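You operate a simulated robot arm through the tools that you are given. There is no shell and no other tool.

You are at the controls of a simulated robot arm. One attempt, no reset.

JOB
Pull the pack, change the board for the new one, latch it and refit the pack.
Fine: the pack waits on the rubber pad; the old board lies on the OLD side of the plate. Set down upright: pack.

It is judged by the outcome, as a careful person would: the job done as asked, and still so three seconds after it is handed in. It fails if anything else is knocked over, pushed out of place, dropped, spilled or broken.

ROBOT AND FRAMES
A 7-joint arm with a three-finger gripper, fixed in place. Base frame: the origin is at the foot of the arm, x ahead of it, y to its left, z up; the work surface is at about z = 80. Readings come in cm, degrees, newtons and seconds.
Its first joint turns from -166.0 to 166.0 degrees. Payload 2.69 kg.
The tool frame sits at the grasp point between the pads (the TCP): z along the fingers, y along the line on which they close. The tips reach 3 cm beyond it. Largest opening 12.8 cm; the body of the gripper starts 11.7 cm behind the TCP.
Orientation is that of the tool frame in the base frame, as [roll, pitch, yaw] about the fixed x, y, z axes, in that order (R = Rz(yaw) Ry(pitch) Rx(roll)). With the fingers straight down and closing along the base's y, the tool's x points along the base's -x, its y along +y and its z along -z.

CONTROLS
- The arm moves only by the tool arm_command. Its arguments are lists of equal length, an entry for each row: "xyz": the shift along the tool's x, y, z in cm, a list of three; "dr": the turn, a rotation vector about the tool's x, y, z in degrees, a list of three. In form: {"xyz": [[dx, dy, dz], ...], "dr": [[wx, wy, wz], ...]}. A call has 1 to 20 rows; each row shifts and turns the commanded pose from where the row before left it, along the tool's axes as they then stand. "grip" is the gripper command, from -1 (shut) to 1 (fully open), values between in proportion, set as the call begins (left out, the last holds). Each row takes 0.2 s and may step no farther than 5 cm and 8.6 degrees from the row before; otherwise, or with a gripper value out of range, the whole call is refused. A pose out of reach is approached as far as the arm can. The call stops where the force on the tool passes 90 N (or 10 N more than at its start, if that is more) or the arm is blocked; 0.2 s more then pass. The fingers move at their own pace and stop on an object; they squeeze with about 32 N. The grip force told is the motor's: it shows also when the fingers shut on nothing. Time passes only in rows, and 0.2 s behind the last, so rows that do not move let the fingers close. The reply holds the time, the measured pose of the TCP, the force on the tool along the base axes, the opening and the grip force, in the units named above and with some noise, with the torque about the TCP (base axes, N m) and any sound that the robot's microphone picked up.
- Cameras (640 x 400 px; columns grow to the right, rows downward): "scene" is fixed at [21.91, 50.06, 154.16]; the picture's right is [-0.37, -0.93, 0.00], its down [-0.61, 0.24, -0.76] and it looks along [0.70, -0.28, -0.65] (base axes); focal length 341 px, centre (320, 200). "wrist" rides on the gripper at [5.8, 5.4, -13.1] in the tool frame; the picture's right is [-0.68, 0.74, 0.00], its down [-0.62, -0.57, -0.55] and it looks along [-0.40, -0.37, 0.84] (tool axes); focal length 234 px, centre (320, 200). There is no depth. A picture from a camera that has moved, and an enlarged one, comes with that camera's place and axes in the base frame and with its lens.
- camera(camera): a new picture of that camera. The clock stands still meanwhile.
- slide_trunk(by): slides the trunk up (or, below 0, down) by that many cm; the arm rides with it, the base frame stays. It gives what a move gives, with no picture.
- close_up(camera, box): a new picture of the part [left, top, right, bottom] of that camera's present view, enlarged. The clock stands still meanwhile.
- sign_off(): hands the job in; it is judged then, once.

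Places have to be worked out from the pictures, the camera data and where the tool is seen. Open the gripper and draw the arm clear of the work before you hand the job in, unless the task says otherwise.

The tools are called after "Request:" as a command line: name --argument value ..., lists and objects as JSON in quotes. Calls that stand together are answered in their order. arm_command: Moves the arm, as the interface text tells. Its arguments: {"type":"object","properties":{"xyz":{"type":"array","items":{"type":"array","items":{"type":"number"}}},"dr":{"type":"array","items":{"type":"array","items":{"type":"number"}}},"grip":{"type":"number"}},"required":["xyz","dr"]} The other tools are called the same way: slide_trunk (by) slides the trunk up or down; camera (camera) takes a picture; close_up (camera, box) takes an enlarged picture of a part of a camera's view; sign_off () hands the job in.

At the start:

```text
clock: 0.0
tool_pos: [74.39, 10.3, 109.54]
ee_rot: [180.0, 0.1, 180.0]
ft_force: [-0.2, -0.3, 0.2]
torque: [0.02, 0.01, -0.02]
grip_width: 12.8
gripper_force: 0.0
trunk travel left (down, up): [-15.0, 20.0]
```

scene: 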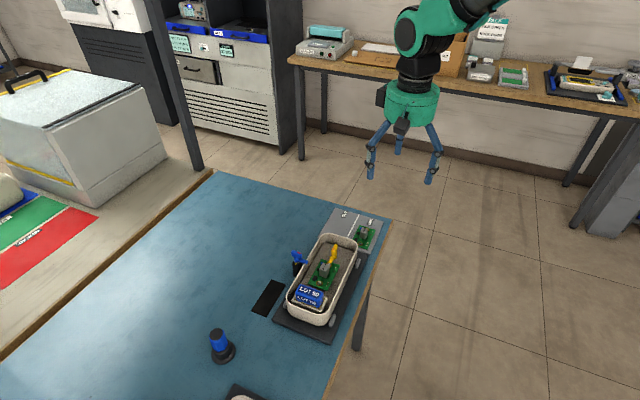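
wrist: 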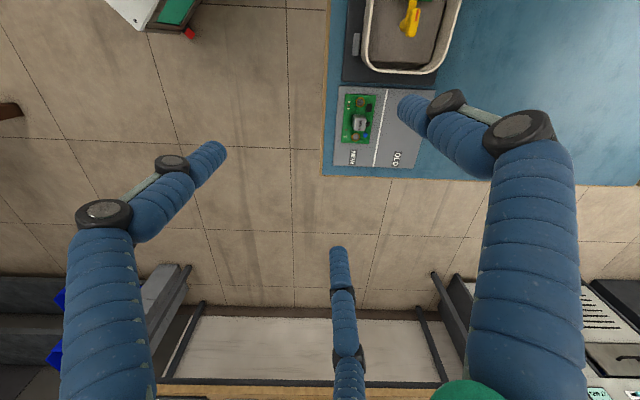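

I'll start by looking closely at the work area from the scene camera to identify the pack, the board, the latch and the plate.

Request:
close_up --camera "scene" --box '[240, 200, 400, 350]'

Request:
close_up --camera "wrist" --box '[310, 0, 480, 190]'

Request:
close_up --camera "scene" --box '[280, 230, 370, 320]'

```text
2.67 times, centred on (320, 275) of scene
camera zoom: at [21.91, 50.06, 154.16], right [-0.37, -0.93, 0.0], down [-0.61, 0.24, -0.76], along [0.7, -0.28, -0.65], focal length 908 px, centre (320, 0)
```

zoom: 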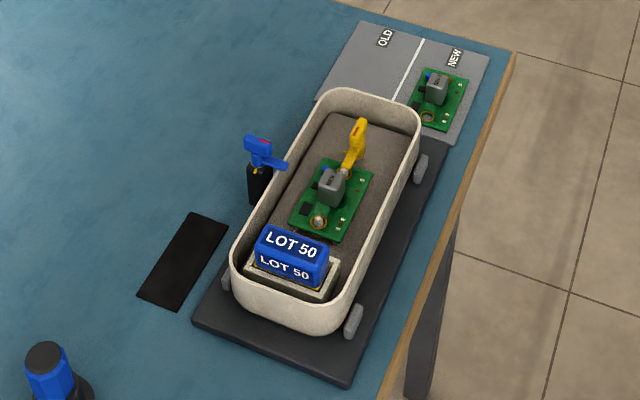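

```text
2.11 times, centred on (395, 95) of wrist
camera zoom: at [68.52, 15.5, 122.83], right [0.68, 0.74, 0.0], down [0.62, -0.57, 0.55], along [0.4, -0.37, -0.84], focal length 493 px, centre (162, 421)
```

zoom: 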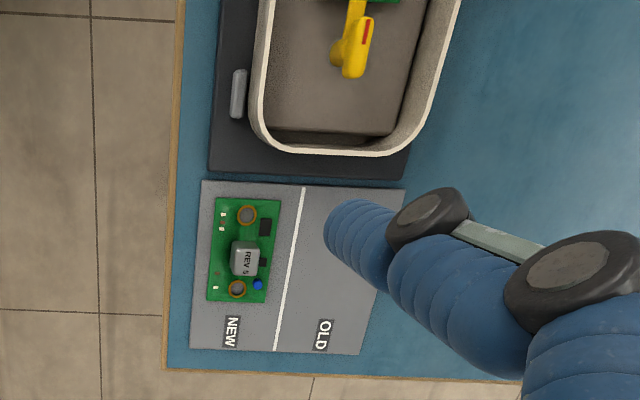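

```text
4.44 times, centred on (325, 275) of scene
camera zoom: at [21.91, 50.06, 154.16], right [-0.37, -0.93, 0.0], down [-0.61, 0.24, -0.76], along [0.7, -0.28, -0.65], focal length 1514 px, centre (298, -133)
```

zoom: 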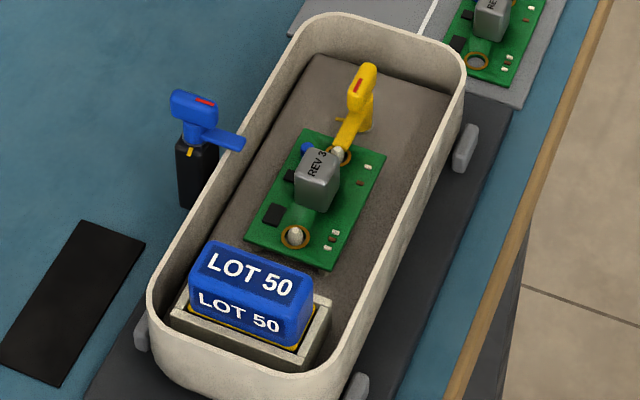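

The pack (blue LOT 50) sits in a socket at the near end of the tray. The old REV 3 board is on two pins under a yellow swing latch, and the new REV 5 board is on the NEW side of the plate. I'll move the wrist camera over the tray for a better look.

Request:
arm_command --xyz '[[1.28, 3.54, -0.5], [1.28, 3.54, -0.5], [1.28, 3.54, -0.5], [1.28, 3.54, -0.5], [1.28, 3.54, -0.5], [0, 0, 0]]' --dr '[[0, 0, 0], [0, 0, 0], [0, 0, 0], [0, 0, 0], [0, 0, 0], [0, 0, 0]]'

Request:
camera --camera "wrist"

Request:
camera --camera "scene"

```text
clock: 1.4
tool_pos: [68.0, 27.76, 112.4]
ee_rot: [-179.9, 0.0, -179.9]
ft_force: [0.3, 0.2, -0.9]
torque: [-0.08, -0.01, -0.02]
grip_width: 12.8
gripper_force: 0.2
trunk travel left (down, up): [-15.0, 20.0]
```

```text
taken
camera wrist: at [62.16, 33.17, 125.6], right [0.68, 0.74, 0.0], down [0.62, -0.57, 0.55], along [0.4, -0.37, -0.84], focal length 234 px, centre (320, 200)
```

wrist: 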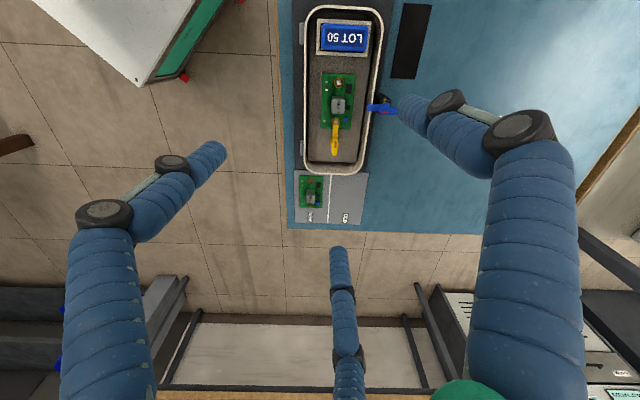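

```text
taken
```

scene: 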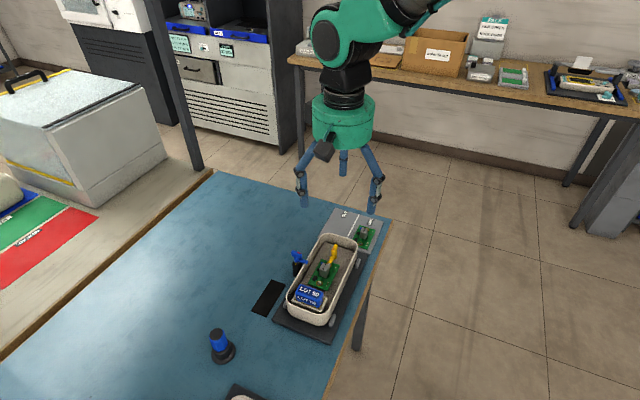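

The gripper looks to have three fingers in the picture, so I'll partly close it here in free air to see how the visible fingers move relative to the TCP.

Request:
arm_command --xyz '[[0, 0, 0], [0, 0, 0], [0, 0, 0], [0, 0, 0]]' --dr '[[0, 0, 0], [0, 0, 0], [0, 0, 0], [0, 0, 0]]' --grip -1

Request:
camera --camera "wrist"

Request:
close_up --camera "scene" --box '[260, 80, 420, 240]'

```text
clock: 2.4
tool_pos: [67.93, 27.73, 112.43]
ee_rot: [-180.0, 0.0, 179.9]
ft_force: [-1.4, 0.4, 0.1]
torque: [0.01, 0.0, 0.03]
grip_width: 0.2
gripper_force: 31.6
trunk travel left (down, up): [-15.0, 20.0]
```

```text
taken
camera wrist: at [62.19, 33.08, 125.61], right [0.68, 0.74, 0.0], down [0.62, -0.57, 0.55], along [0.4, -0.37, -0.84], focal length 234 px, centre (320, 200)
```

wrist: 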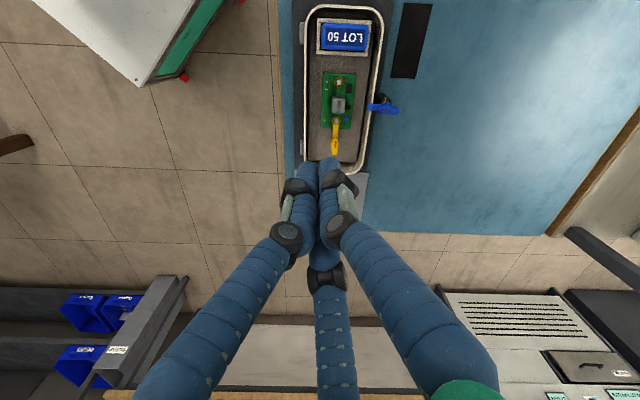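

```text
2.50 times, centred on (340, 160) of scene
camera zoom: at [21.91, 50.06, 154.16], right [-0.37, -0.93, 0.0], down [-0.61, 0.24, -0.76], along [0.7, -0.28, -0.65], focal length 852 px, centre (270, 300)
```

zoom: 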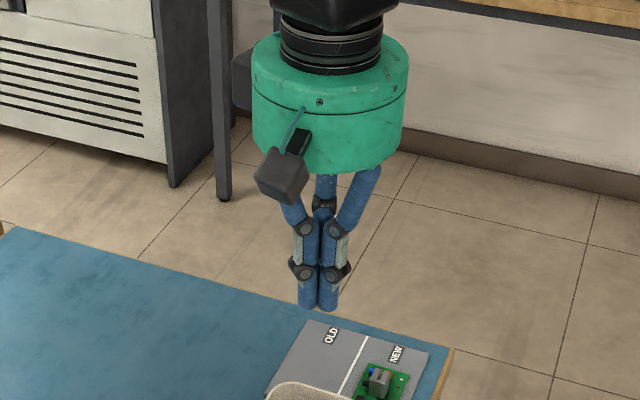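

The drawn fingers meet on the TCP axis. Now I'll take enlarged wrist views of the tray to work out positions.

Request:
close_up --camera "wrist" --box '[280, 0, 440, 100]'

Request:
close_up --camera "wrist" --box '[280, 70, 440, 170]'

Request:
close_up --camera "wrist" --box '[320, 70, 400, 120]'

```text
4.00 times, centred on (360, 50) of wrist
camera zoom: at [62.19, 33.08, 125.61], right [0.68, 0.74, 0.0], down [0.62, -0.57, 0.55], along [0.4, -0.37, -0.84], focal length 937 px, centre (160, 800)
```

zoom: 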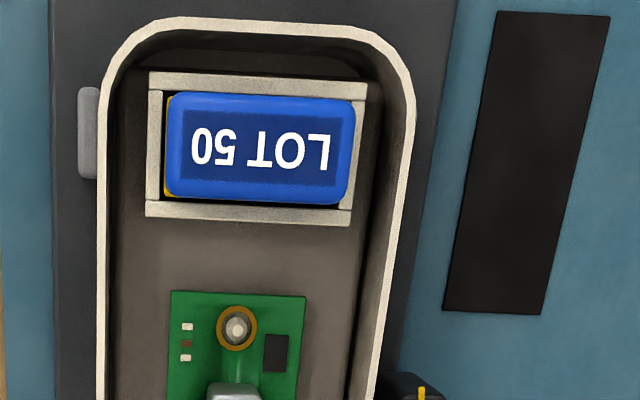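

```text
4.00 times, centred on (360, 120) of wrist
camera zoom: at [62.19, 33.08, 125.61], right [0.68, 0.74, 0.0], down [0.62, -0.57, 0.55], along [0.4, -0.37, -0.84], focal length 937 px, centre (160, 520)
```

zoom: 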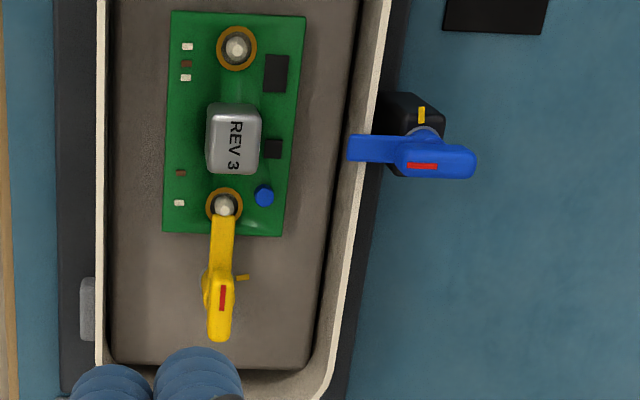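

```text
8.00 times, centred on (360, 95) of wrist
camera zoom: at [62.19, 33.08, 125.61], right [0.68, 0.74, 0.0], down [0.62, -0.57, 0.55], along [0.4, -0.37, -0.84], focal length 1873 px, centre (0, 1040)
```

zoom: 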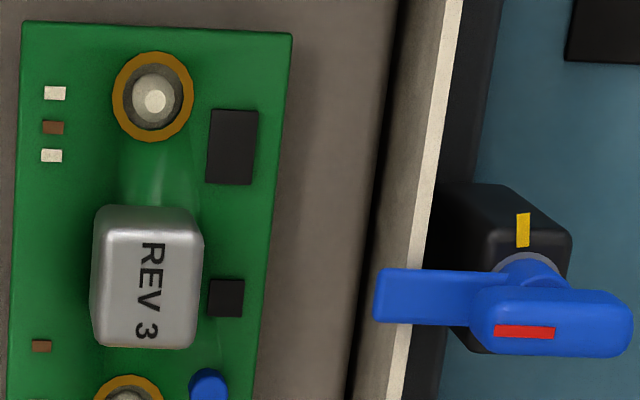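

Estimates so far: the tray axis is at 45° in the base frame, the board top is near z≈85 and the pack top near z≈89.6. I'll look closer at the latch, pack and plate from the scene camera.

Request:
close_up --camera "scene" --box '[280, 280, 344, 330]'

Request:
close_up --camera "scene" --box '[300, 235, 364, 275]'

Request:
close_up --camera "scene" --box '[320, 200, 400, 250]'

Request:
close_up --camera "scene" --box '[240, 240, 320, 320]'

```text
8.00 times, centred on (312, 305) of scene
camera zoom: at [21.91, 50.06, 154.16], right [-0.37, -0.93, 0.0], down [-0.61, 0.24, -0.76], along [0.7, -0.28, -0.65], focal length 2725 px, centre (384, -640)
```

zoom: 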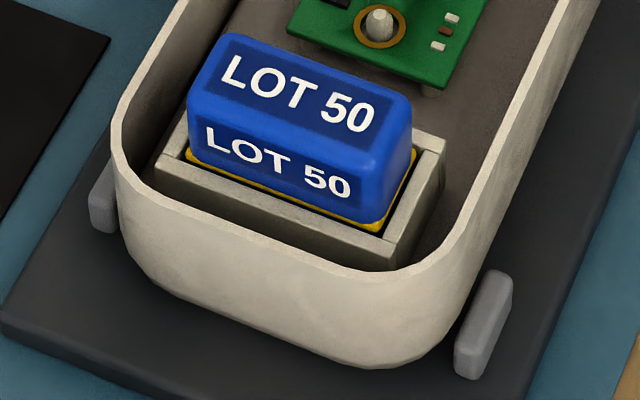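

```text
10.00 times, centred on (332, 255) of scene
camera zoom: at [21.91, 50.06, 154.16], right [-0.37, -0.93, 0.0], down [-0.61, 0.24, -0.76], along [0.7, -0.28, -0.65], focal length 3407 px, centre (200, -350)
```

zoom: 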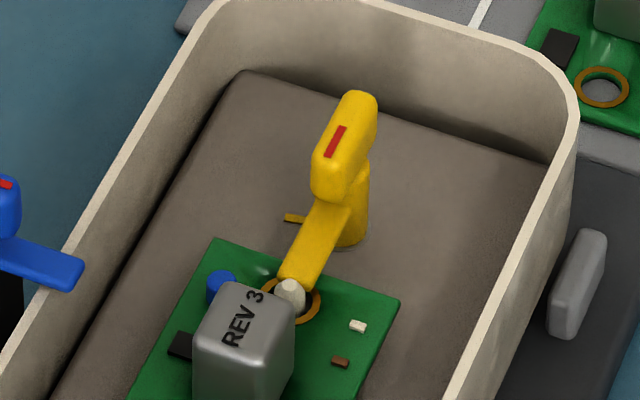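

```text
8.00 times, centred on (360, 225) of scene
camera zoom: at [21.91, 50.06, 154.16], right [-0.37, -0.93, 0.0], down [-0.61, 0.24, -0.76], along [0.7, -0.28, -0.65], focal length 2725 px, centre (0, 0)
```

zoom: 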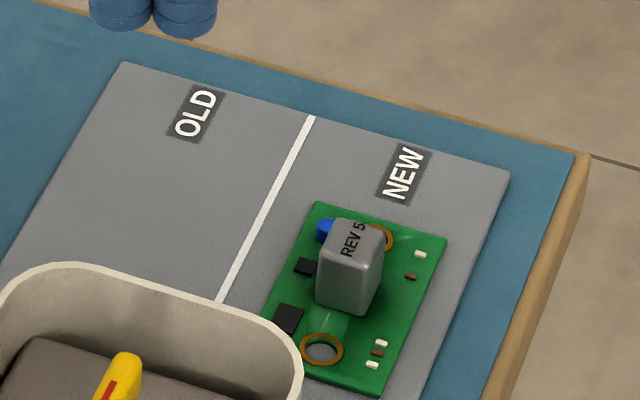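

```text
5.00 times, centred on (280, 280) of scene
camera zoom: at [21.91, 50.06, 154.16], right [-0.37, -0.93, 0.0], down [-0.61, 0.24, -0.76], along [0.7, -0.28, -0.65], focal length 1703 px, centre (520, -200)
```

zoom: 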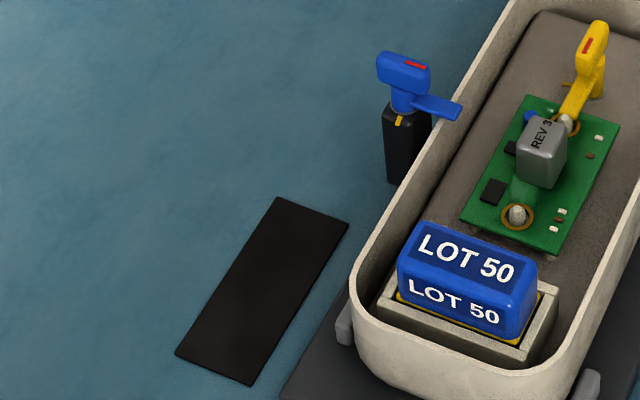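

The pieces are clear now: pack 6×3 cm in a socket, board on two pins with a grey block as a handle, and a yellow latch on a vertical post with a raised handle. I'll rotate the tool 45° to line up with the tray and move lower for a closer look with the fingers closed.

Request:
arm_command --xyz '[[-1.04, -2.05, 2.8], [-1.04, -2.05, 2.8], [-1.05, -2.06, 2.8], [0, 0, 0], [0, 0, 0], [0, 0, 0], [0, 0, 0], [0, 0, 0], [0, 0, 0], [0, 0, 0]]' --dr '[[0, 0, 0], [0, 0, 0], [0, 0, 0], [0, 0, 7.5], [0, 0, 7.5], [0, 0, 7.5], [0, 0, 7.5], [0, 0, 7.5], [0, 0, 7.5], [0, 0, 0]]'

Request:
camera --camera "wrist"

Request:
close_up --camera "wrist" --box '[220, 0, 420, 125]'

```text
clock: 4.6
tool_pos: [70.99, 21.8, 103.76]
ee_rot: [-179.9, 0.0, 134.8]
ft_force: [0.2, 1.4, -0.8]
torque: [0.01, -0.02, 0.03]
grip_width: 0.21
gripper_force: 31.4
trunk travel left (down, up): [-15.0, 20.0]
```

```text
taken
camera wrist: at [70.76, 29.56, 116.92], right [1.0, 0.04, 0.0], down [0.03, -0.84, 0.55], along [0.02, -0.55, -0.84], focal length 234 px, centre (320, 200)
```

wrist: 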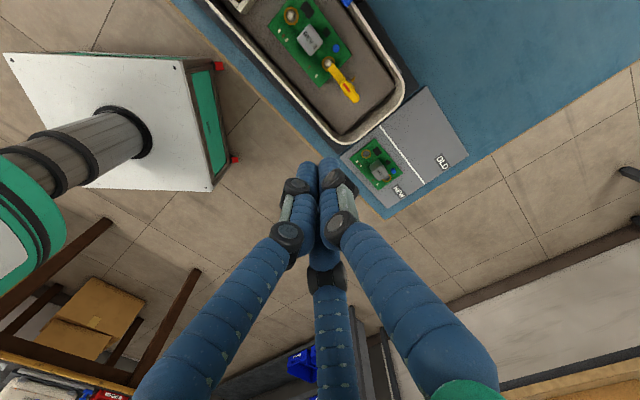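

```text
3.20 times, centred on (320, 62) of wrist
camera zoom: at [70.76, 29.56, 116.92], right [1.0, 0.04, 0.0], down [0.03, -0.84, 0.55], along [0.02, -0.55, -0.84], focal length 749 px, centre (320, 640)
```

zoom: 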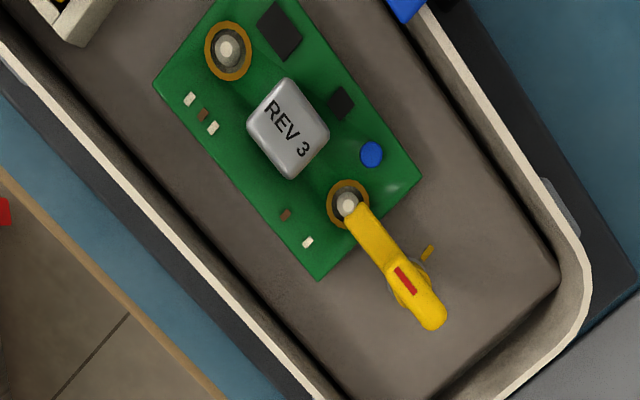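

The latch handle is at about p=-34, with a static tick mark on the tray floor toward the tray's inner side. Next I'll slide along the tray toward the pack for a downward view of the pack, its socket and the pad.

Request:
arm_command --xyz '[[4.5, 0, 0], [4.5, 0, 0], [0, 0, 0]]' --dr '[[0, 0, 0], [0, 0, 0], [0, 0, 0]]'

Request:
camera --camera "wrist"

Request:
close_up --camera "wrist" --box '[220, 0, 420, 125]'

```text
clock: 5.4
tool_pos: [64.6, 28.51, 103.54]
ee_rot: [180.0, 0.1, 135.0]
ft_force: [0.6, -0.4, 0.8]
torque: [-0.04, -0.05, 0.01]
grip_width: 0.24
gripper_force: 31.9
trunk travel left (down, up): [-15.0, 20.0]
```

```text
taken
camera wrist: at [64.38, 36.34, 116.63], right [1.0, 0.04, 0.0], down [0.04, -0.83, 0.55], along [0.02, -0.55, -0.84], focal length 234 px, centre (320, 200)
```

wrist: 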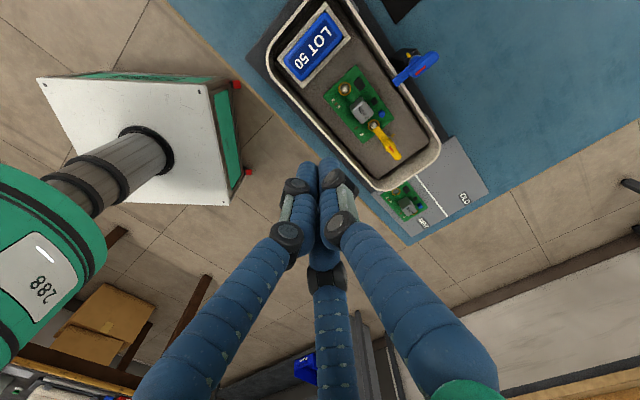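

```text
3.20 times, centred on (320, 62) of wrist
camera zoom: at [64.38, 36.34, 116.63], right [1.0, 0.04, 0.0], down [0.04, -0.83, 0.55], along [0.02, -0.55, -0.84], focal length 749 px, centre (320, 640)
```

zoom: 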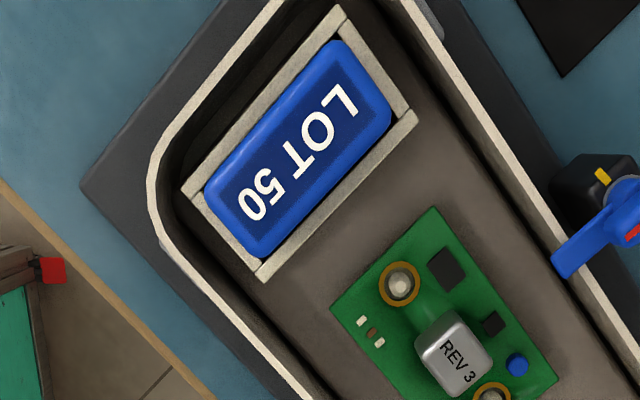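

The pack is almost directly under the camera here, at about p=-19.3, q=70.8 (x≈63.7, y≈36.5). I'll zoom in tighter to fix its centre and edges before choosing the grasp.

Request:
close_up --camera "wrist" --box '[260, 0, 372, 70]'

Request:
close_up --camera "wrist" --box '[330, 60, 442, 130]'

Request:
arm_command --xyz '[[0, 0, 0], [0, 0, 0]]' --dr '[[0, 0, 0], [0, 0, 0]]'

```text
5.71 times, centred on (316, 35) of wrist
camera zoom: at [64.38, 36.34, 116.63], right [1.0, 0.04, 0.0], down [0.04, -0.83, 0.55], along [0.02, -0.55, -0.84], focal length 1338 px, centre (343, 1143)
```

zoom: 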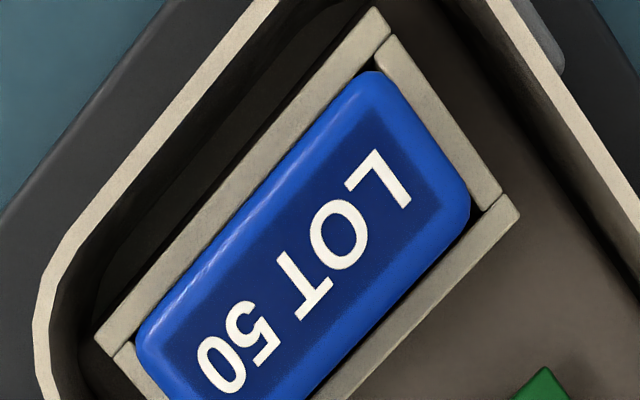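

```text
5.71 times, centred on (386, 95) of wrist
camera zoom: at [64.38, 36.34, 116.63], right [1.0, 0.04, 0.0], down [0.04, -0.83, 0.55], along [0.02, -0.55, -0.84], focal length 1338 px, centre (-57, 800)
```

zoom: 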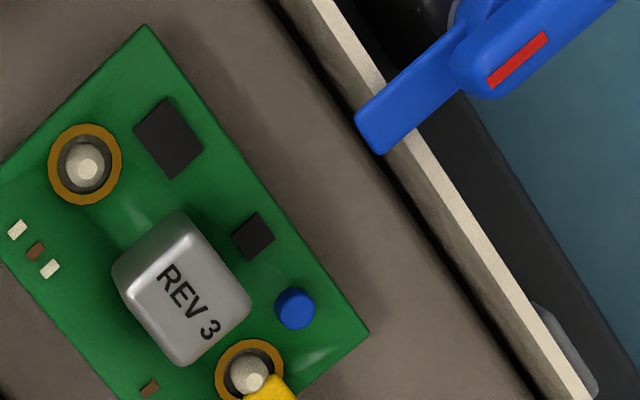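

```text
clock: 6.0
tool_pos: [64.68, 28.27, 103.35]
ee_rot: [180.0, -0.1, 135.1]
ft_force: [0.0, 0.2, 0.5]
torque: [0.02, -0.02, -0.04]
grip_width: 0.21
gripper_force: 31.1
trunk travel left (down, up): [-15.0, 20.0]
```

Position readings wander by a couple of millimetres, so I'll take another wrist picture without moving to see how steady the reported camera pose is.

Request:
close_up --camera "wrist" --box '[260, 0, 372, 70]'

Request:
close_up --camera "wrist" --box '[260, 20, 372, 90]'

```text
5.71 times, centred on (316, 35) of wrist
camera zoom: at [64.46, 36.27, 116.63], right [1.0, 0.04, 0.0], down [0.04, -0.84, 0.55], along [0.02, -0.55, -0.84], focal length 1338 px, centre (343, 1143)
```

zoom: 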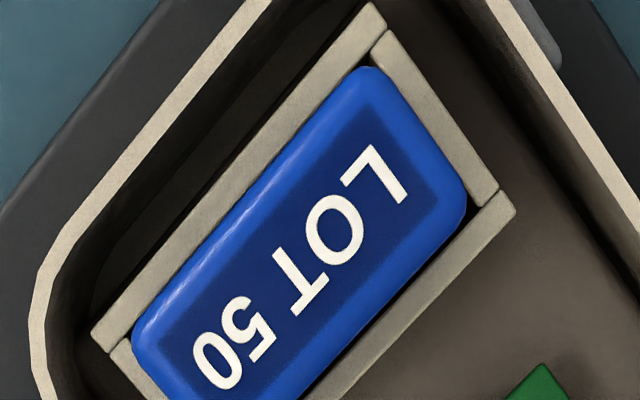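

```text
5.71 times, centred on (316, 55) of wrist
camera zoom: at [64.46, 36.27, 116.63], right [1.0, 0.04, 0.0], down [0.04, -0.84, 0.55], along [0.02, -0.55, -0.84], focal length 1338 px, centre (343, 1029)
```

zoom: 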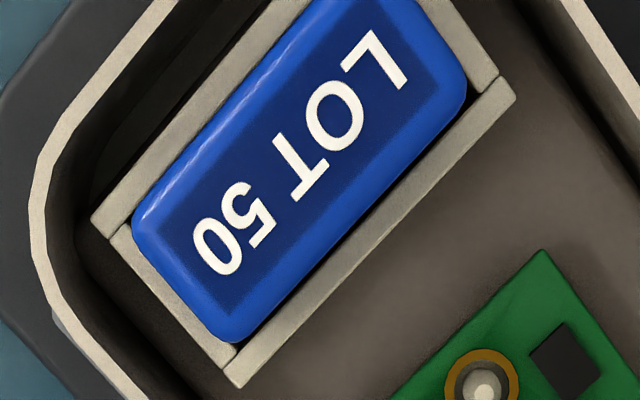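

The picture itself shifted with the reported camera pose, so that pose is accurate and I'll use it to find the true TCP. I place the pack centre at (63.70, 36.39) with its top near 89.5. Next I'll go above it, turn to yaw 45° so the fingers close across the short side, and open to about 5 cm.

Request:
arm_command --xyz '[[3.21, 2.475, 0], [3.21, 2.475, 0], [0, 0, 0], [0, 0, 0], [0, 0, 0], [0, 0, 0], [0, 0, 0], [0, 0, 0], [0, 0, 0], [0, 0, 0], [0, 0, 0], [0, 0, 0], [0, 0, 0], [0, 0, 0], [0, 0, 2.5], [0, 0, 2.5], [0, 0, 0], [0, 0, 0]]' --dr '[[0, 0, 0], [0, 0, 0], [0, 0, 7.5], [0, 0, 7.5], [0, 0, 7.5], [0, 0, 7.5], [0, 0, 7.5], [0, 0, 7.5], [0, 0, 7.5], [0, 0, 7.5], [0, 0, 7.5], [0, 0, 7.5], [0, 0, 7.5], [0, 0, 7.5], [0, 0, 0], [0, 0, 0], [0, 0, 0], [0, 0, 0]]' --grip -0.219

Request:
camera --camera "wrist"

Request:
camera --camera "scene"

```text
clock: 9.8
tool_pos: [63.69, 36.13, 98.68]
ee_rot: [-180.0, 0.0, 45.0]
ft_force: [0.7, -0.5, 0.6]
torque: [0.03, -0.02, -0.02]
grip_width: 5.01
gripper_force: 0.0
trunk travel left (down, up): [-15.0, 20.0]
```

```text
taken
camera wrist: at [71.68, 36.42, 111.93], right [0.04, -1.0, 0.0], down [-0.84, -0.04, 0.55], along [-0.55, -0.02, -0.84], focal length 234 px, centre (320, 200)
```

wrist: 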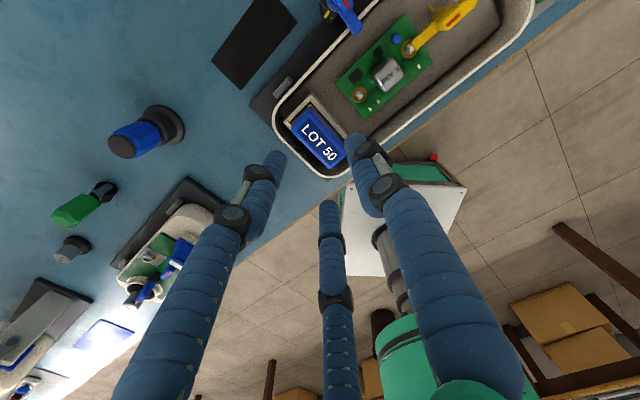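

```text
taken
```

scene: 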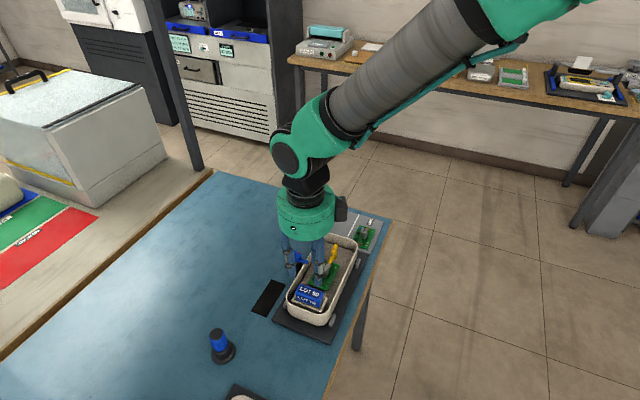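

The camera pose puts the true TCP at (63.76, 36.14, 98.83), nearly over the pack. I'll zoom to confirm the pack against the tool axis from this second viewpoint.

Request:
close_up --camera "wrist" --box '[260, 80, 372, 192]'

Request:
close_up --camera "scene" --box '[260, 240, 372, 340]'

```text
3.57 times, centred on (316, 136) of wrist
camera zoom: at [71.68, 36.42, 111.93], right [0.04, -1.0, 0.0], down [-0.84, -0.04, 0.55], along [-0.55, -0.02, -0.84], focal length 836 px, centre (334, 429)
```

zoom: 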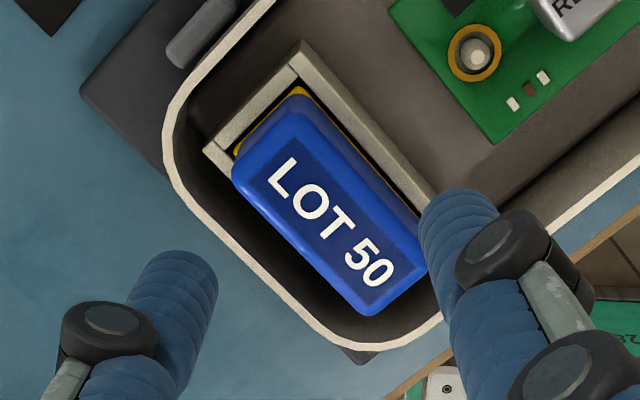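

```text
4.00 times, centred on (316, 290) of scene
camera zoom: at [21.91, 50.06, 154.16], right [-0.37, -0.93, 0.0], down [-0.61, 0.24, -0.76], along [0.7, -0.28, -0.65], focal length 1363 px, centre (336, -160)
```

zoom: 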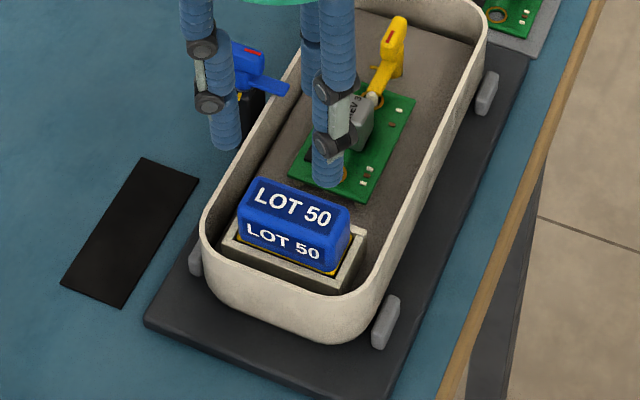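

Both views agree the pack centre is within 1–2 mm of the TCP axis. I'll narrow the opening to about 3.8 cm so the outer finger stays inside the tray rim, nudge by 1 mm and descend so the tips come to z≈87.7.

Request:
arm_command --xyz '[[0.13, -0.1, 0], [0, 0, 2.5], [0, 0, 2.5], [0, 0, 2.0], [0, 0, 1.1], [0, 0, 0], [0, 0, 0]]' --dr '[[0, 0, 0], [0, 0, 0], [0, 0, 0], [0, 0, 0], [0, 0, 0], [0, 0, 0], [0, 0, 0]]' --grip -0.406

Request:
camera --camera "wrist"

Request:
close_up --camera "scene" --box '[260, 240, 372, 340]'

```text
clock: 11.0
tool_pos: [64.31, 36.47, 92.35]
ee_rot: [179.7, -1.1, 45.0]
ft_force: [-10.7, -7.0, 34.8]
torque: [-0.66, 1.51, 0.25]
grip_width: 4.77
gripper_force: 6.9
trunk travel left (down, up): [-15.0, 20.0]
stopped in row 6: the force on the tool passed its limit at 96 N (the readings are from after the stop); the commanded pose is now the measured one
```

```text
taken
camera wrist: at [72.13, 36.63, 105.64], right [0.04, -1.0, -0.01], down [-0.84, -0.04, 0.53], along [-0.53, -0.01, -0.85], focal length 234 px, centre (320, 200)
```

wrist: 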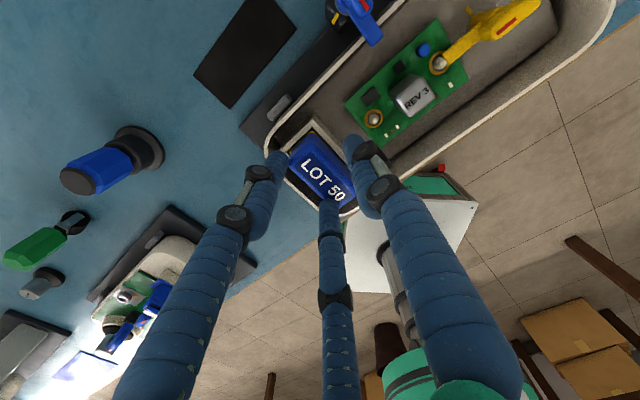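

```text
4.00 times, centred on (316, 290) of scene
camera zoom: at [21.91, 50.06, 154.16], right [-0.37, -0.93, 0.0], down [-0.61, 0.24, -0.76], along [0.7, -0.28, -0.65], focal length 1363 px, centre (336, -160)
```

zoom: 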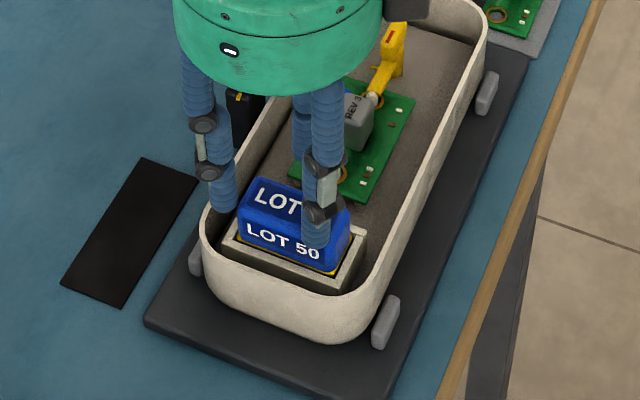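

The tool met something at tip height of about 89.4 (limit hit at 96 N) and the fingers stopped at 4.77 cm. The torque puts the contact about 3.3 cm off-axis along tool -x, 1.5 cm along -y. That matches one of the three drawn fingers landing on a pack corner, so the three fingers are real. I'll look closer before backing off.

Request:
close_up --camera "wrist" --box '[250, 100, 390, 230]'

Request:
close_up --camera "scene" --box '[290, 260, 360, 330]'

```text
3.08 times, centred on (320, 165) of wrist
camera zoom: at [72.13, 36.63, 105.64], right [0.04, -1.0, -0.01], down [-0.84, -0.04, 0.53], along [-0.53, -0.01, -0.85], focal length 720 px, centre (320, 308)
```

zoom: 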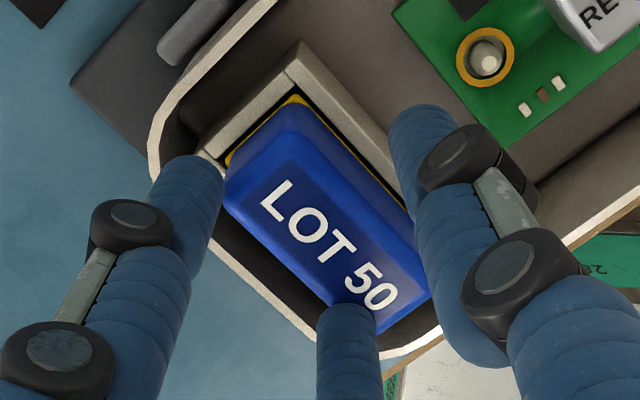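

```text
5.71 times, centred on (325, 295) of scene
camera zoom: at [21.91, 50.06, 154.16], right [-0.37, -0.93, 0.0], down [-0.61, 0.24, -0.76], along [0.7, -0.28, -0.65], focal length 1947 px, centre (291, -343)
```

zoom: 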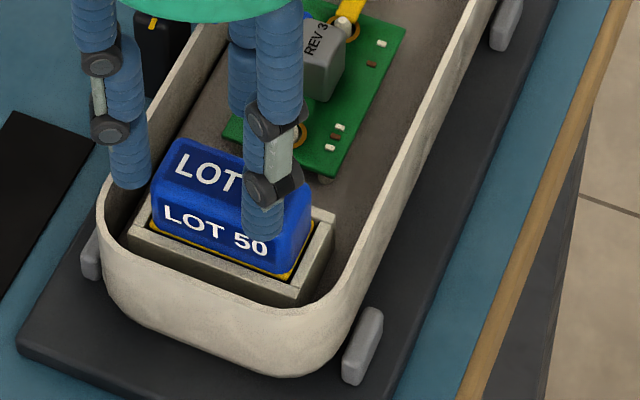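

Confirmed: it's a three-jaw hand and the finger on tool -x/-y landed on the pack's top corner. The pack still looks seated. I'll back straight up, level the tool, which tilted about 1°, and then re-plan the grasp for three fingers.

Request:
arm_command --xyz '[[0, 0, -2.0], [0, 0, -3.0], [0, 0, -3.0], [0, 0, 0], [0, 0, 0]]' --dr '[[0, 0, 0], [0, 0, 0], [0.3, -1.1, 0], [0, 0, 0], [0, 0, 0]]' --grip -0.219

Request:
camera --camera "wrist"

Request:
close_up --camera "wrist" --box '[260, 80, 372, 192]'

Request:
close_up --camera "scene" --box '[280, 280, 344, 330]'

```text
clock: 12.2
tool_pos: [64.22, 36.33, 100.13]
ee_rot: [-179.8, 0.3, 44.9]
ft_force: [0.5, 1.0, 0.7]
torque: [0.0, 0.03, 0.01]
grip_width: 5.0
gripper_force: 0.1
trunk travel left (down, up): [-15.0, 20.0]
```

```text
taken
camera wrist: at [72.28, 36.7, 113.26], right [0.04, -1.0, 0.0], down [-0.83, -0.03, 0.55], along [-0.55, -0.03, -0.83], focal length 234 px, centre (320, 200)
```

wrist: 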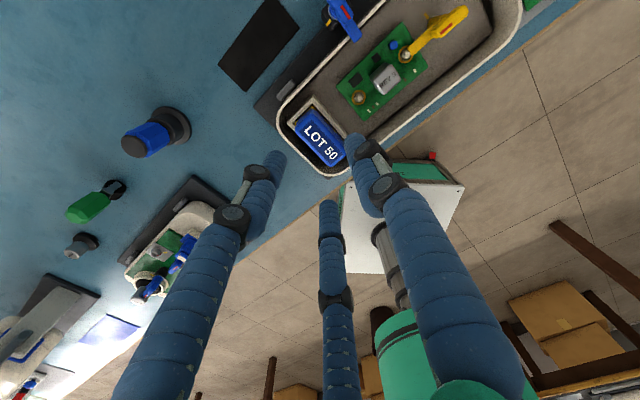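

```text
3.57 times, centred on (316, 136) of wrist
camera zoom: at [72.28, 36.7, 113.26], right [0.04, -1.0, 0.0], down [-0.83, -0.03, 0.55], along [-0.55, -0.03, -0.83], focal length 836 px, centre (334, 429)
```

zoom: 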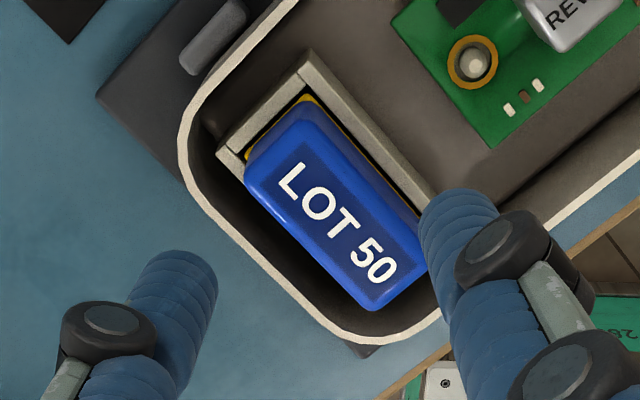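

```text
8.00 times, centred on (312, 305) of scene
camera zoom: at [21.91, 50.06, 154.16], right [-0.37, -0.93, 0.0], down [-0.61, 0.24, -0.76], along [0.7, -0.28, -0.65], focal length 2725 px, centre (384, -640)
```

zoom: 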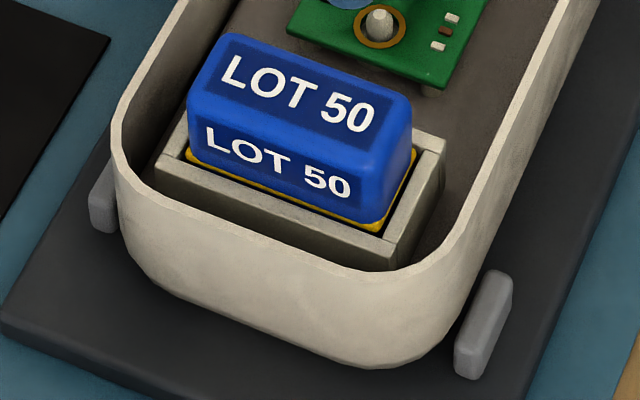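

The scene image shows the pack unmoved. The better grasp for three jaws is yaw 135°, with the two paired fingers pinching the middle of the long faces and the single finger at the +q end. First I'll zoom to judge the rim and socket heights.

Request:
close_up --camera "scene" --box '[284, 284, 332, 332]'

Request:
arm_command --xyz '[[0, 0, 0], [0, 0, 0], [0, 0, 0], [0, 0, 0], [0, 0, 0], [0, 0, 0], [0, 0, 0], [0, 0, 0], [0, 0, 0], [0, 0, 0], [0, 0, 0], [0, 0, 0], [0.55, 0.78, 0], [0, 0, 0], [0, 0, 0], [0, 0, 0]]' --dr '[[0, 0, -7.5], [0, 0, -7.5], [0, 0, -7.5], [0, 0, -7.5], [0, 0, -7.5], [0, 0, -7.5], [0, 0, -7.5], [0, 0, -7.5], [0, 0, -7.5], [0, 0, -7.5], [0, 0, -7.5], [0, 0, -7.5], [0, 0, 0], [0, 0, 0], [0, 0, 0], [0, 0, 0]]' --grip -0.273

Request:
camera --camera "wrist"

Request:
close_up --camera "wrist" --box '[240, 70, 400, 210]'

```text
8.33 times, centred on (308, 308) of scene
camera zoom: at [21.91, 50.06, 154.16], right [-0.37, -0.93, 0.0], down [-0.61, 0.24, -0.76], along [0.7, -0.28, -0.65], focal length 2839 px, centre (420, -700)
```

zoom: 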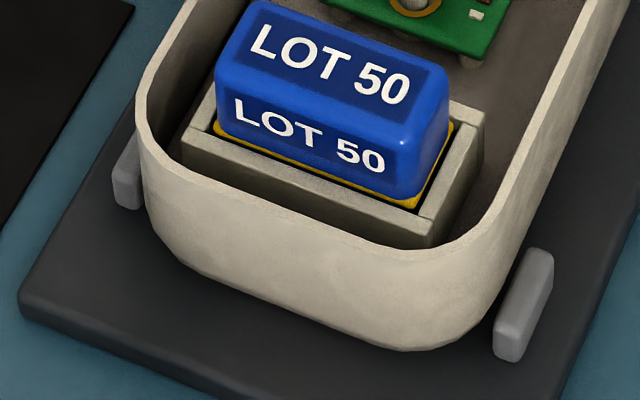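

```text
clock: 15.6
tool_pos: [64.53, 37.26, 99.82]
ee_rot: [-179.6, -0.1, 134.9]
ft_force: [0.1, -0.2, 0.2]
torque: [0.0, 0.01, 0.03]
grip_width: 4.63
gripper_force: 0.0
trunk travel left (down, up): [-15.0, 20.0]
```

```text
taken
camera wrist: at [64.16, 45.3, 113.0], right [1.0, 0.04, 0.0], down [0.04, -0.83, 0.55], along [0.02, -0.55, -0.83], focal length 234 px, centre (320, 200)
```

wrist: 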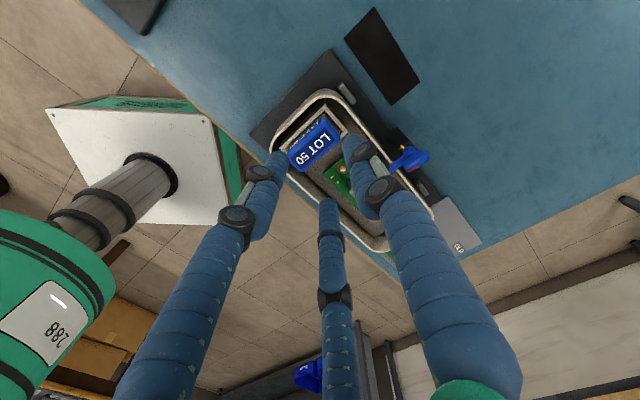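

```text
2.86 times, centred on (320, 140) of wrist
camera zoom: at [64.16, 45.3, 113.0], right [1.0, 0.04, 0.0], down [0.04, -0.83, 0.55], along [0.02, -0.55, -0.83], focal length 669 px, centre (320, 371)
```

zoom: 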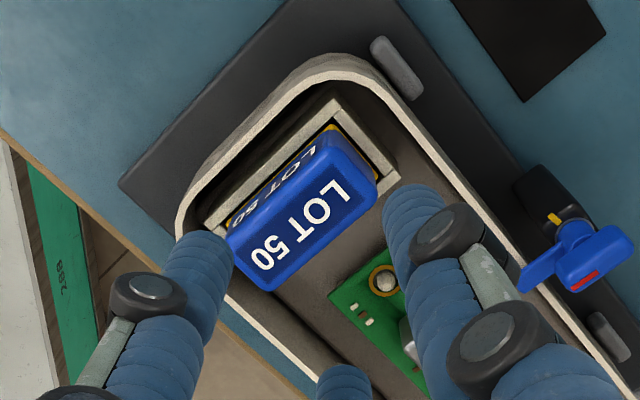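

I put the rim at z≈87.0, the socket top at z≈87.3 and the pack top at z≈89.3 (from the contact). I'll level the 0.4° tilt, line up so the paired fingers straddle the pack's middle, and descend to a checkpoint above it.

Request:
arm_command --xyz '[[-0.27, -0.03, 0], [0, 0, 2.5], [0, 0, 2.5], [0, 0, 1.5], [0, 0, 0], [0, 0, 0], [0, 0, 0]]' --dr '[[-0.35, -0.14, 0], [0, 0, 0], [0, 0, 0], [0, 0, 0], [0, 0, 0], [0, 0, 0], [0, 0, 0]]'

Request:
camera --camera "wrist"

Request:
close_up --camera "wrist" --box '[240, 70, 400, 230]'

Request:
close_up --camera "scene" --box '[270, 250, 350, 330]'

```text
clock: 17.2
tool_pos: [64.53, 37.1, 93.33]
ee_rot: [179.9, 0.1, 135.0]
ft_force: [-0.7, 0.1, 1.1]
torque: [0.01, 0.02, -0.01]
grip_width: 4.63
gripper_force: 0.0
trunk travel left (down, up): [-15.0, 20.0]
```

```text
taken
camera wrist: at [64.23, 44.96, 106.53], right [1.0, 0.04, 0.0], down [0.03, -0.84, 0.55], along [0.02, -0.55, -0.84], focal length 234 px, centre (320, 200)
```

wrist: 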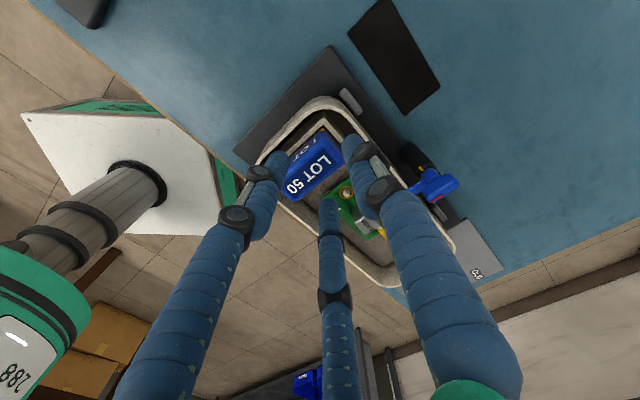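

```text
2.50 times, centred on (320, 150) of wrist
camera zoom: at [64.23, 44.96, 106.53], right [1.0, 0.04, 0.0], down [0.03, -0.84, 0.55], along [0.02, -0.55, -0.84], focal length 585 px, centre (320, 325)
```

zoom: 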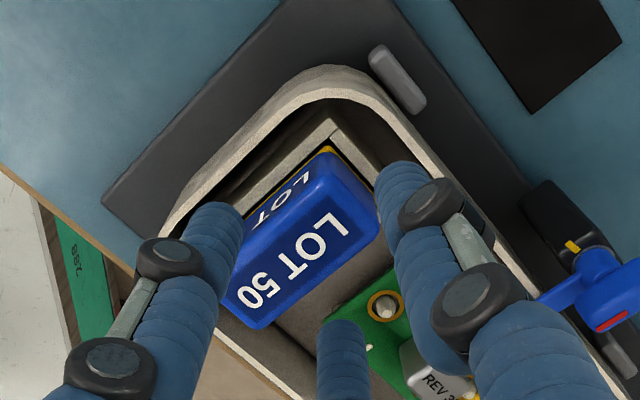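

```text
5.00 times, centred on (310, 290) of scene
camera zoom: at [21.91, 50.06, 154.16], right [-0.37, -0.93, 0.0], down [-0.61, 0.24, -0.76], along [0.7, -0.28, -0.65], focal length 1703 px, centre (370, -250)
```

zoom: 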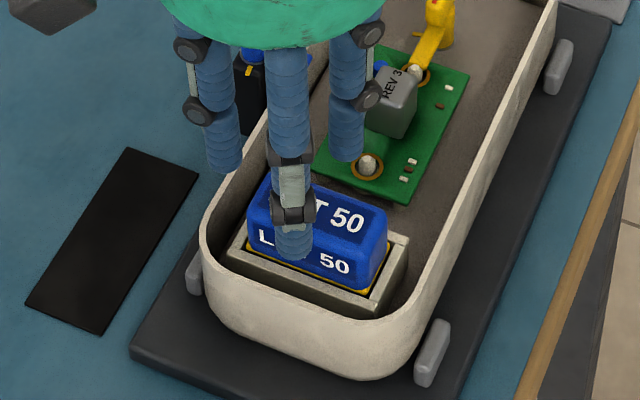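

The camera gives the true TCP as (64.51, 37.04, 93.43), and the fingers straddle the pack's long faces as intended. I'll go the last 2.8 cm down in small steps.

Request:
arm_command --xyz '[[0, 0, 1.0], [0, 0, 1.0], [0, 0, 0.5], [0, 0, 0.28], [0, 0, 0], [0, 0, 0]]' --dr '[[0, 0, 0], [0, 0, 0], [0, 0, 0], [0, 0, 0], [0, 0, 0], [0, 0, 0]]'

Request:
close_up --camera "wrist" --box '[240, 70, 400, 230]'

Request:
close_up --camera "scene" --box '[270, 250, 350, 330]'

```text
clock: 18.6
tool_pos: [64.73, 37.07, 90.58]
ee_rot: [179.9, 0.0, 134.9]
ft_force: [1.6, -0.3, 0.2]
torque: [-0.03, -0.03, 0.04]
grip_width: 4.62
gripper_force: 0.1
trunk travel left (down, up): [-15.0, 20.0]
```

```text
2.50 times, centred on (320, 150) of wrist
camera zoom: at [64.36, 45.03, 103.72], right [1.0, 0.04, 0.0], down [0.03, -0.84, 0.55], along [0.02, -0.55, -0.84], focal length 585 px, centre (320, 325)
```

zoom: 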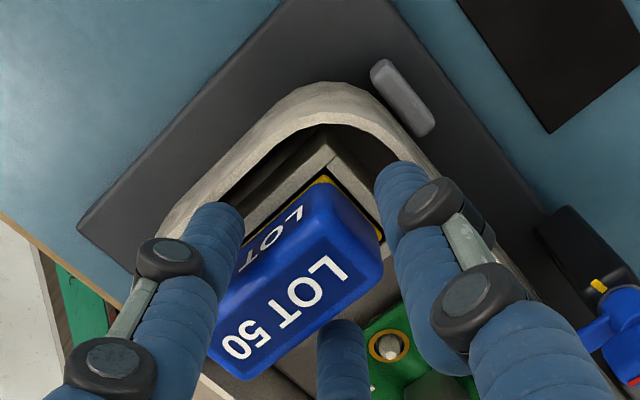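

```text
5.00 times, centred on (310, 290) of scene
camera zoom: at [21.91, 50.06, 154.16], right [-0.37, -0.93, 0.0], down [-0.61, 0.24, -0.76], along [0.7, -0.28, -0.65], focal length 1703 px, centre (370, -250)
```

zoom: 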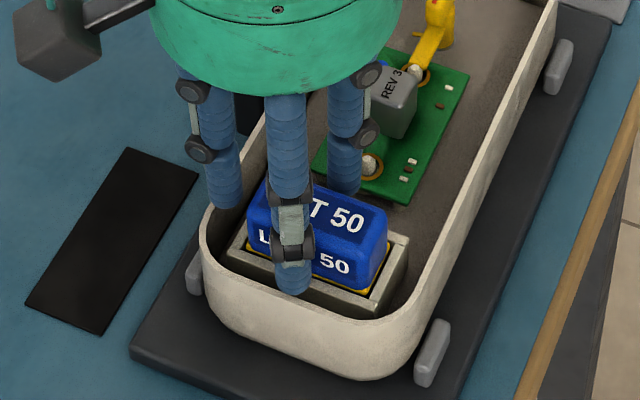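

No contact and the tips are at z≈87.6 beside the pack. I'll close the gripper on it now.

Request:
arm_command --xyz '[[0, 0, 0], [0, 0, 0], [0, 0, 0], [0, 0, 0]]' --dr '[[0, 0, 0], [0, 0, 0], [0, 0, 0], [0, 0, 0]]' --grip -1

Request:
close_up --camera "wrist" --box '[240, 70, 400, 230]'

Request:
close_up --camera "scene" --box '[270, 250, 350, 330]'

```text
clock: 19.6
tool_pos: [64.48, 37.23, 90.42]
ee_rot: [-180.0, 0.1, 135.0]
ft_force: [-7.5, 1.6, 1.2]
torque: [0.03, 0.25, -0.12]
grip_width: 3.3
gripper_force: 32.1
trunk travel left (down, up): [-15.0, 20.0]
```

```text
2.50 times, centred on (320, 150) of wrist
camera zoom: at [64.3, 45.03, 103.71], right [1.0, 0.04, 0.0], down [0.04, -0.84, 0.55], along [0.02, -0.55, -0.84], focal length 585 px, centre (320, 325)
```

zoom: 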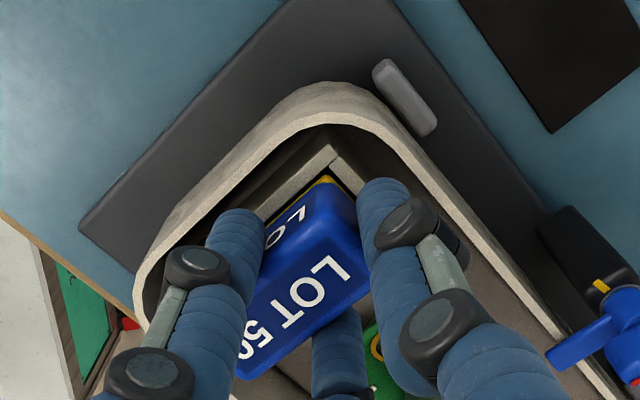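

```text
5.00 times, centred on (310, 290) of scene
camera zoom: at [21.91, 50.06, 154.16], right [-0.37, -0.93, 0.0], down [-0.61, 0.24, -0.76], along [0.7, -0.28, -0.65], focal length 1703 px, centre (370, -250)
```

zoom: 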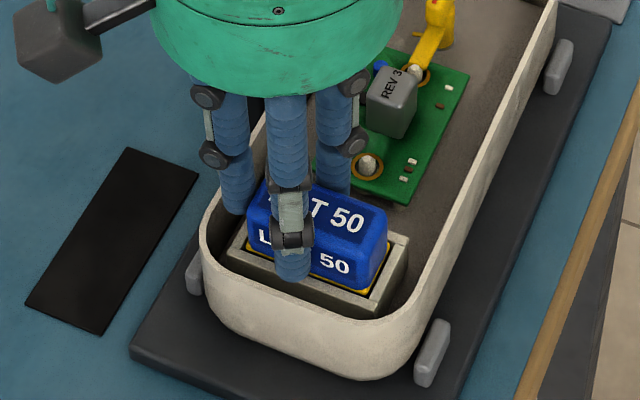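

Grip closed at 3.3 cm with 32 N, so the pack is held. Now I'll lift it straight up slowly.

Request:
arm_command --xyz '[[0, 0, -0.4], [0, 0, -0.6], [0, 0, -0.8], [0, 0, -1.0], [0, 0, -1.2], [0, 0, -1.5], [0, 0, -1.5], [0, 0, -1.5], [0, 0, 0], [0, 0, 0]]' --dr '[[0, 0, 0], [0, 0, 0], [0, 0, 0], [0, 0, 0], [0, 0, 0], [0, 0, 0], [0, 0, 0], [0, 0, 0], [0, 0, 0], [0, 0, 0]]'

Request:
close_up --camera "wrist" --box '[240, 70, 400, 230]'

Request:
close_up --camera "scene" --box '[260, 230, 360, 330]'

```text
clock: 21.8
tool_pos: [64.55, 37.16, 99.04]
ee_rot: [180.0, 0.1, 134.9]
ft_force: [-0.2, 0.4, -0.5]
torque: [-0.03, 0.02, -0.04]
grip_width: 3.33
gripper_force: 32.7
trunk travel left (down, up): [-15.0, 20.0]
```

```text
2.50 times, centred on (320, 150) of wrist
camera zoom: at [64.35, 44.96, 112.27], right [1.0, 0.04, 0.0], down [0.03, -0.84, 0.55], along [0.02, -0.55, -0.84], focal length 585 px, centre (320, 325)
```

zoom: 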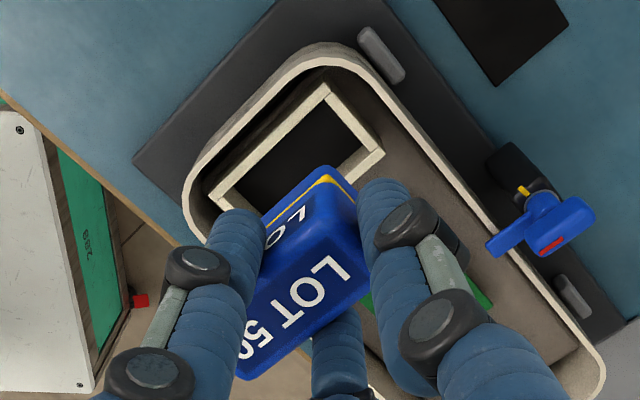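

```text
4.00 times, centred on (310, 280) of scene
camera zoom: at [21.91, 50.06, 154.16], right [-0.37, -0.93, 0.0], down [-0.61, 0.24, -0.76], along [0.7, -0.28, -0.65], focal length 1363 px, centre (360, -120)
```

zoom: 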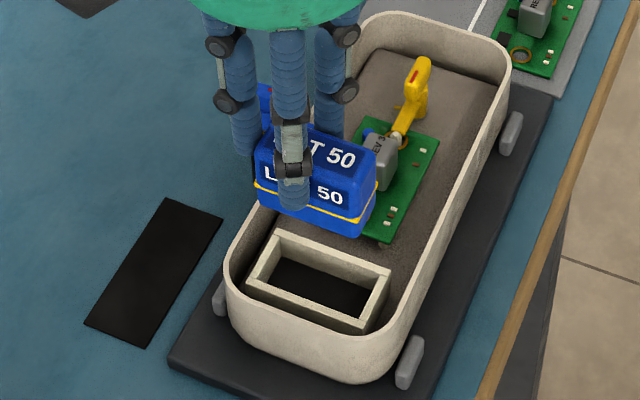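

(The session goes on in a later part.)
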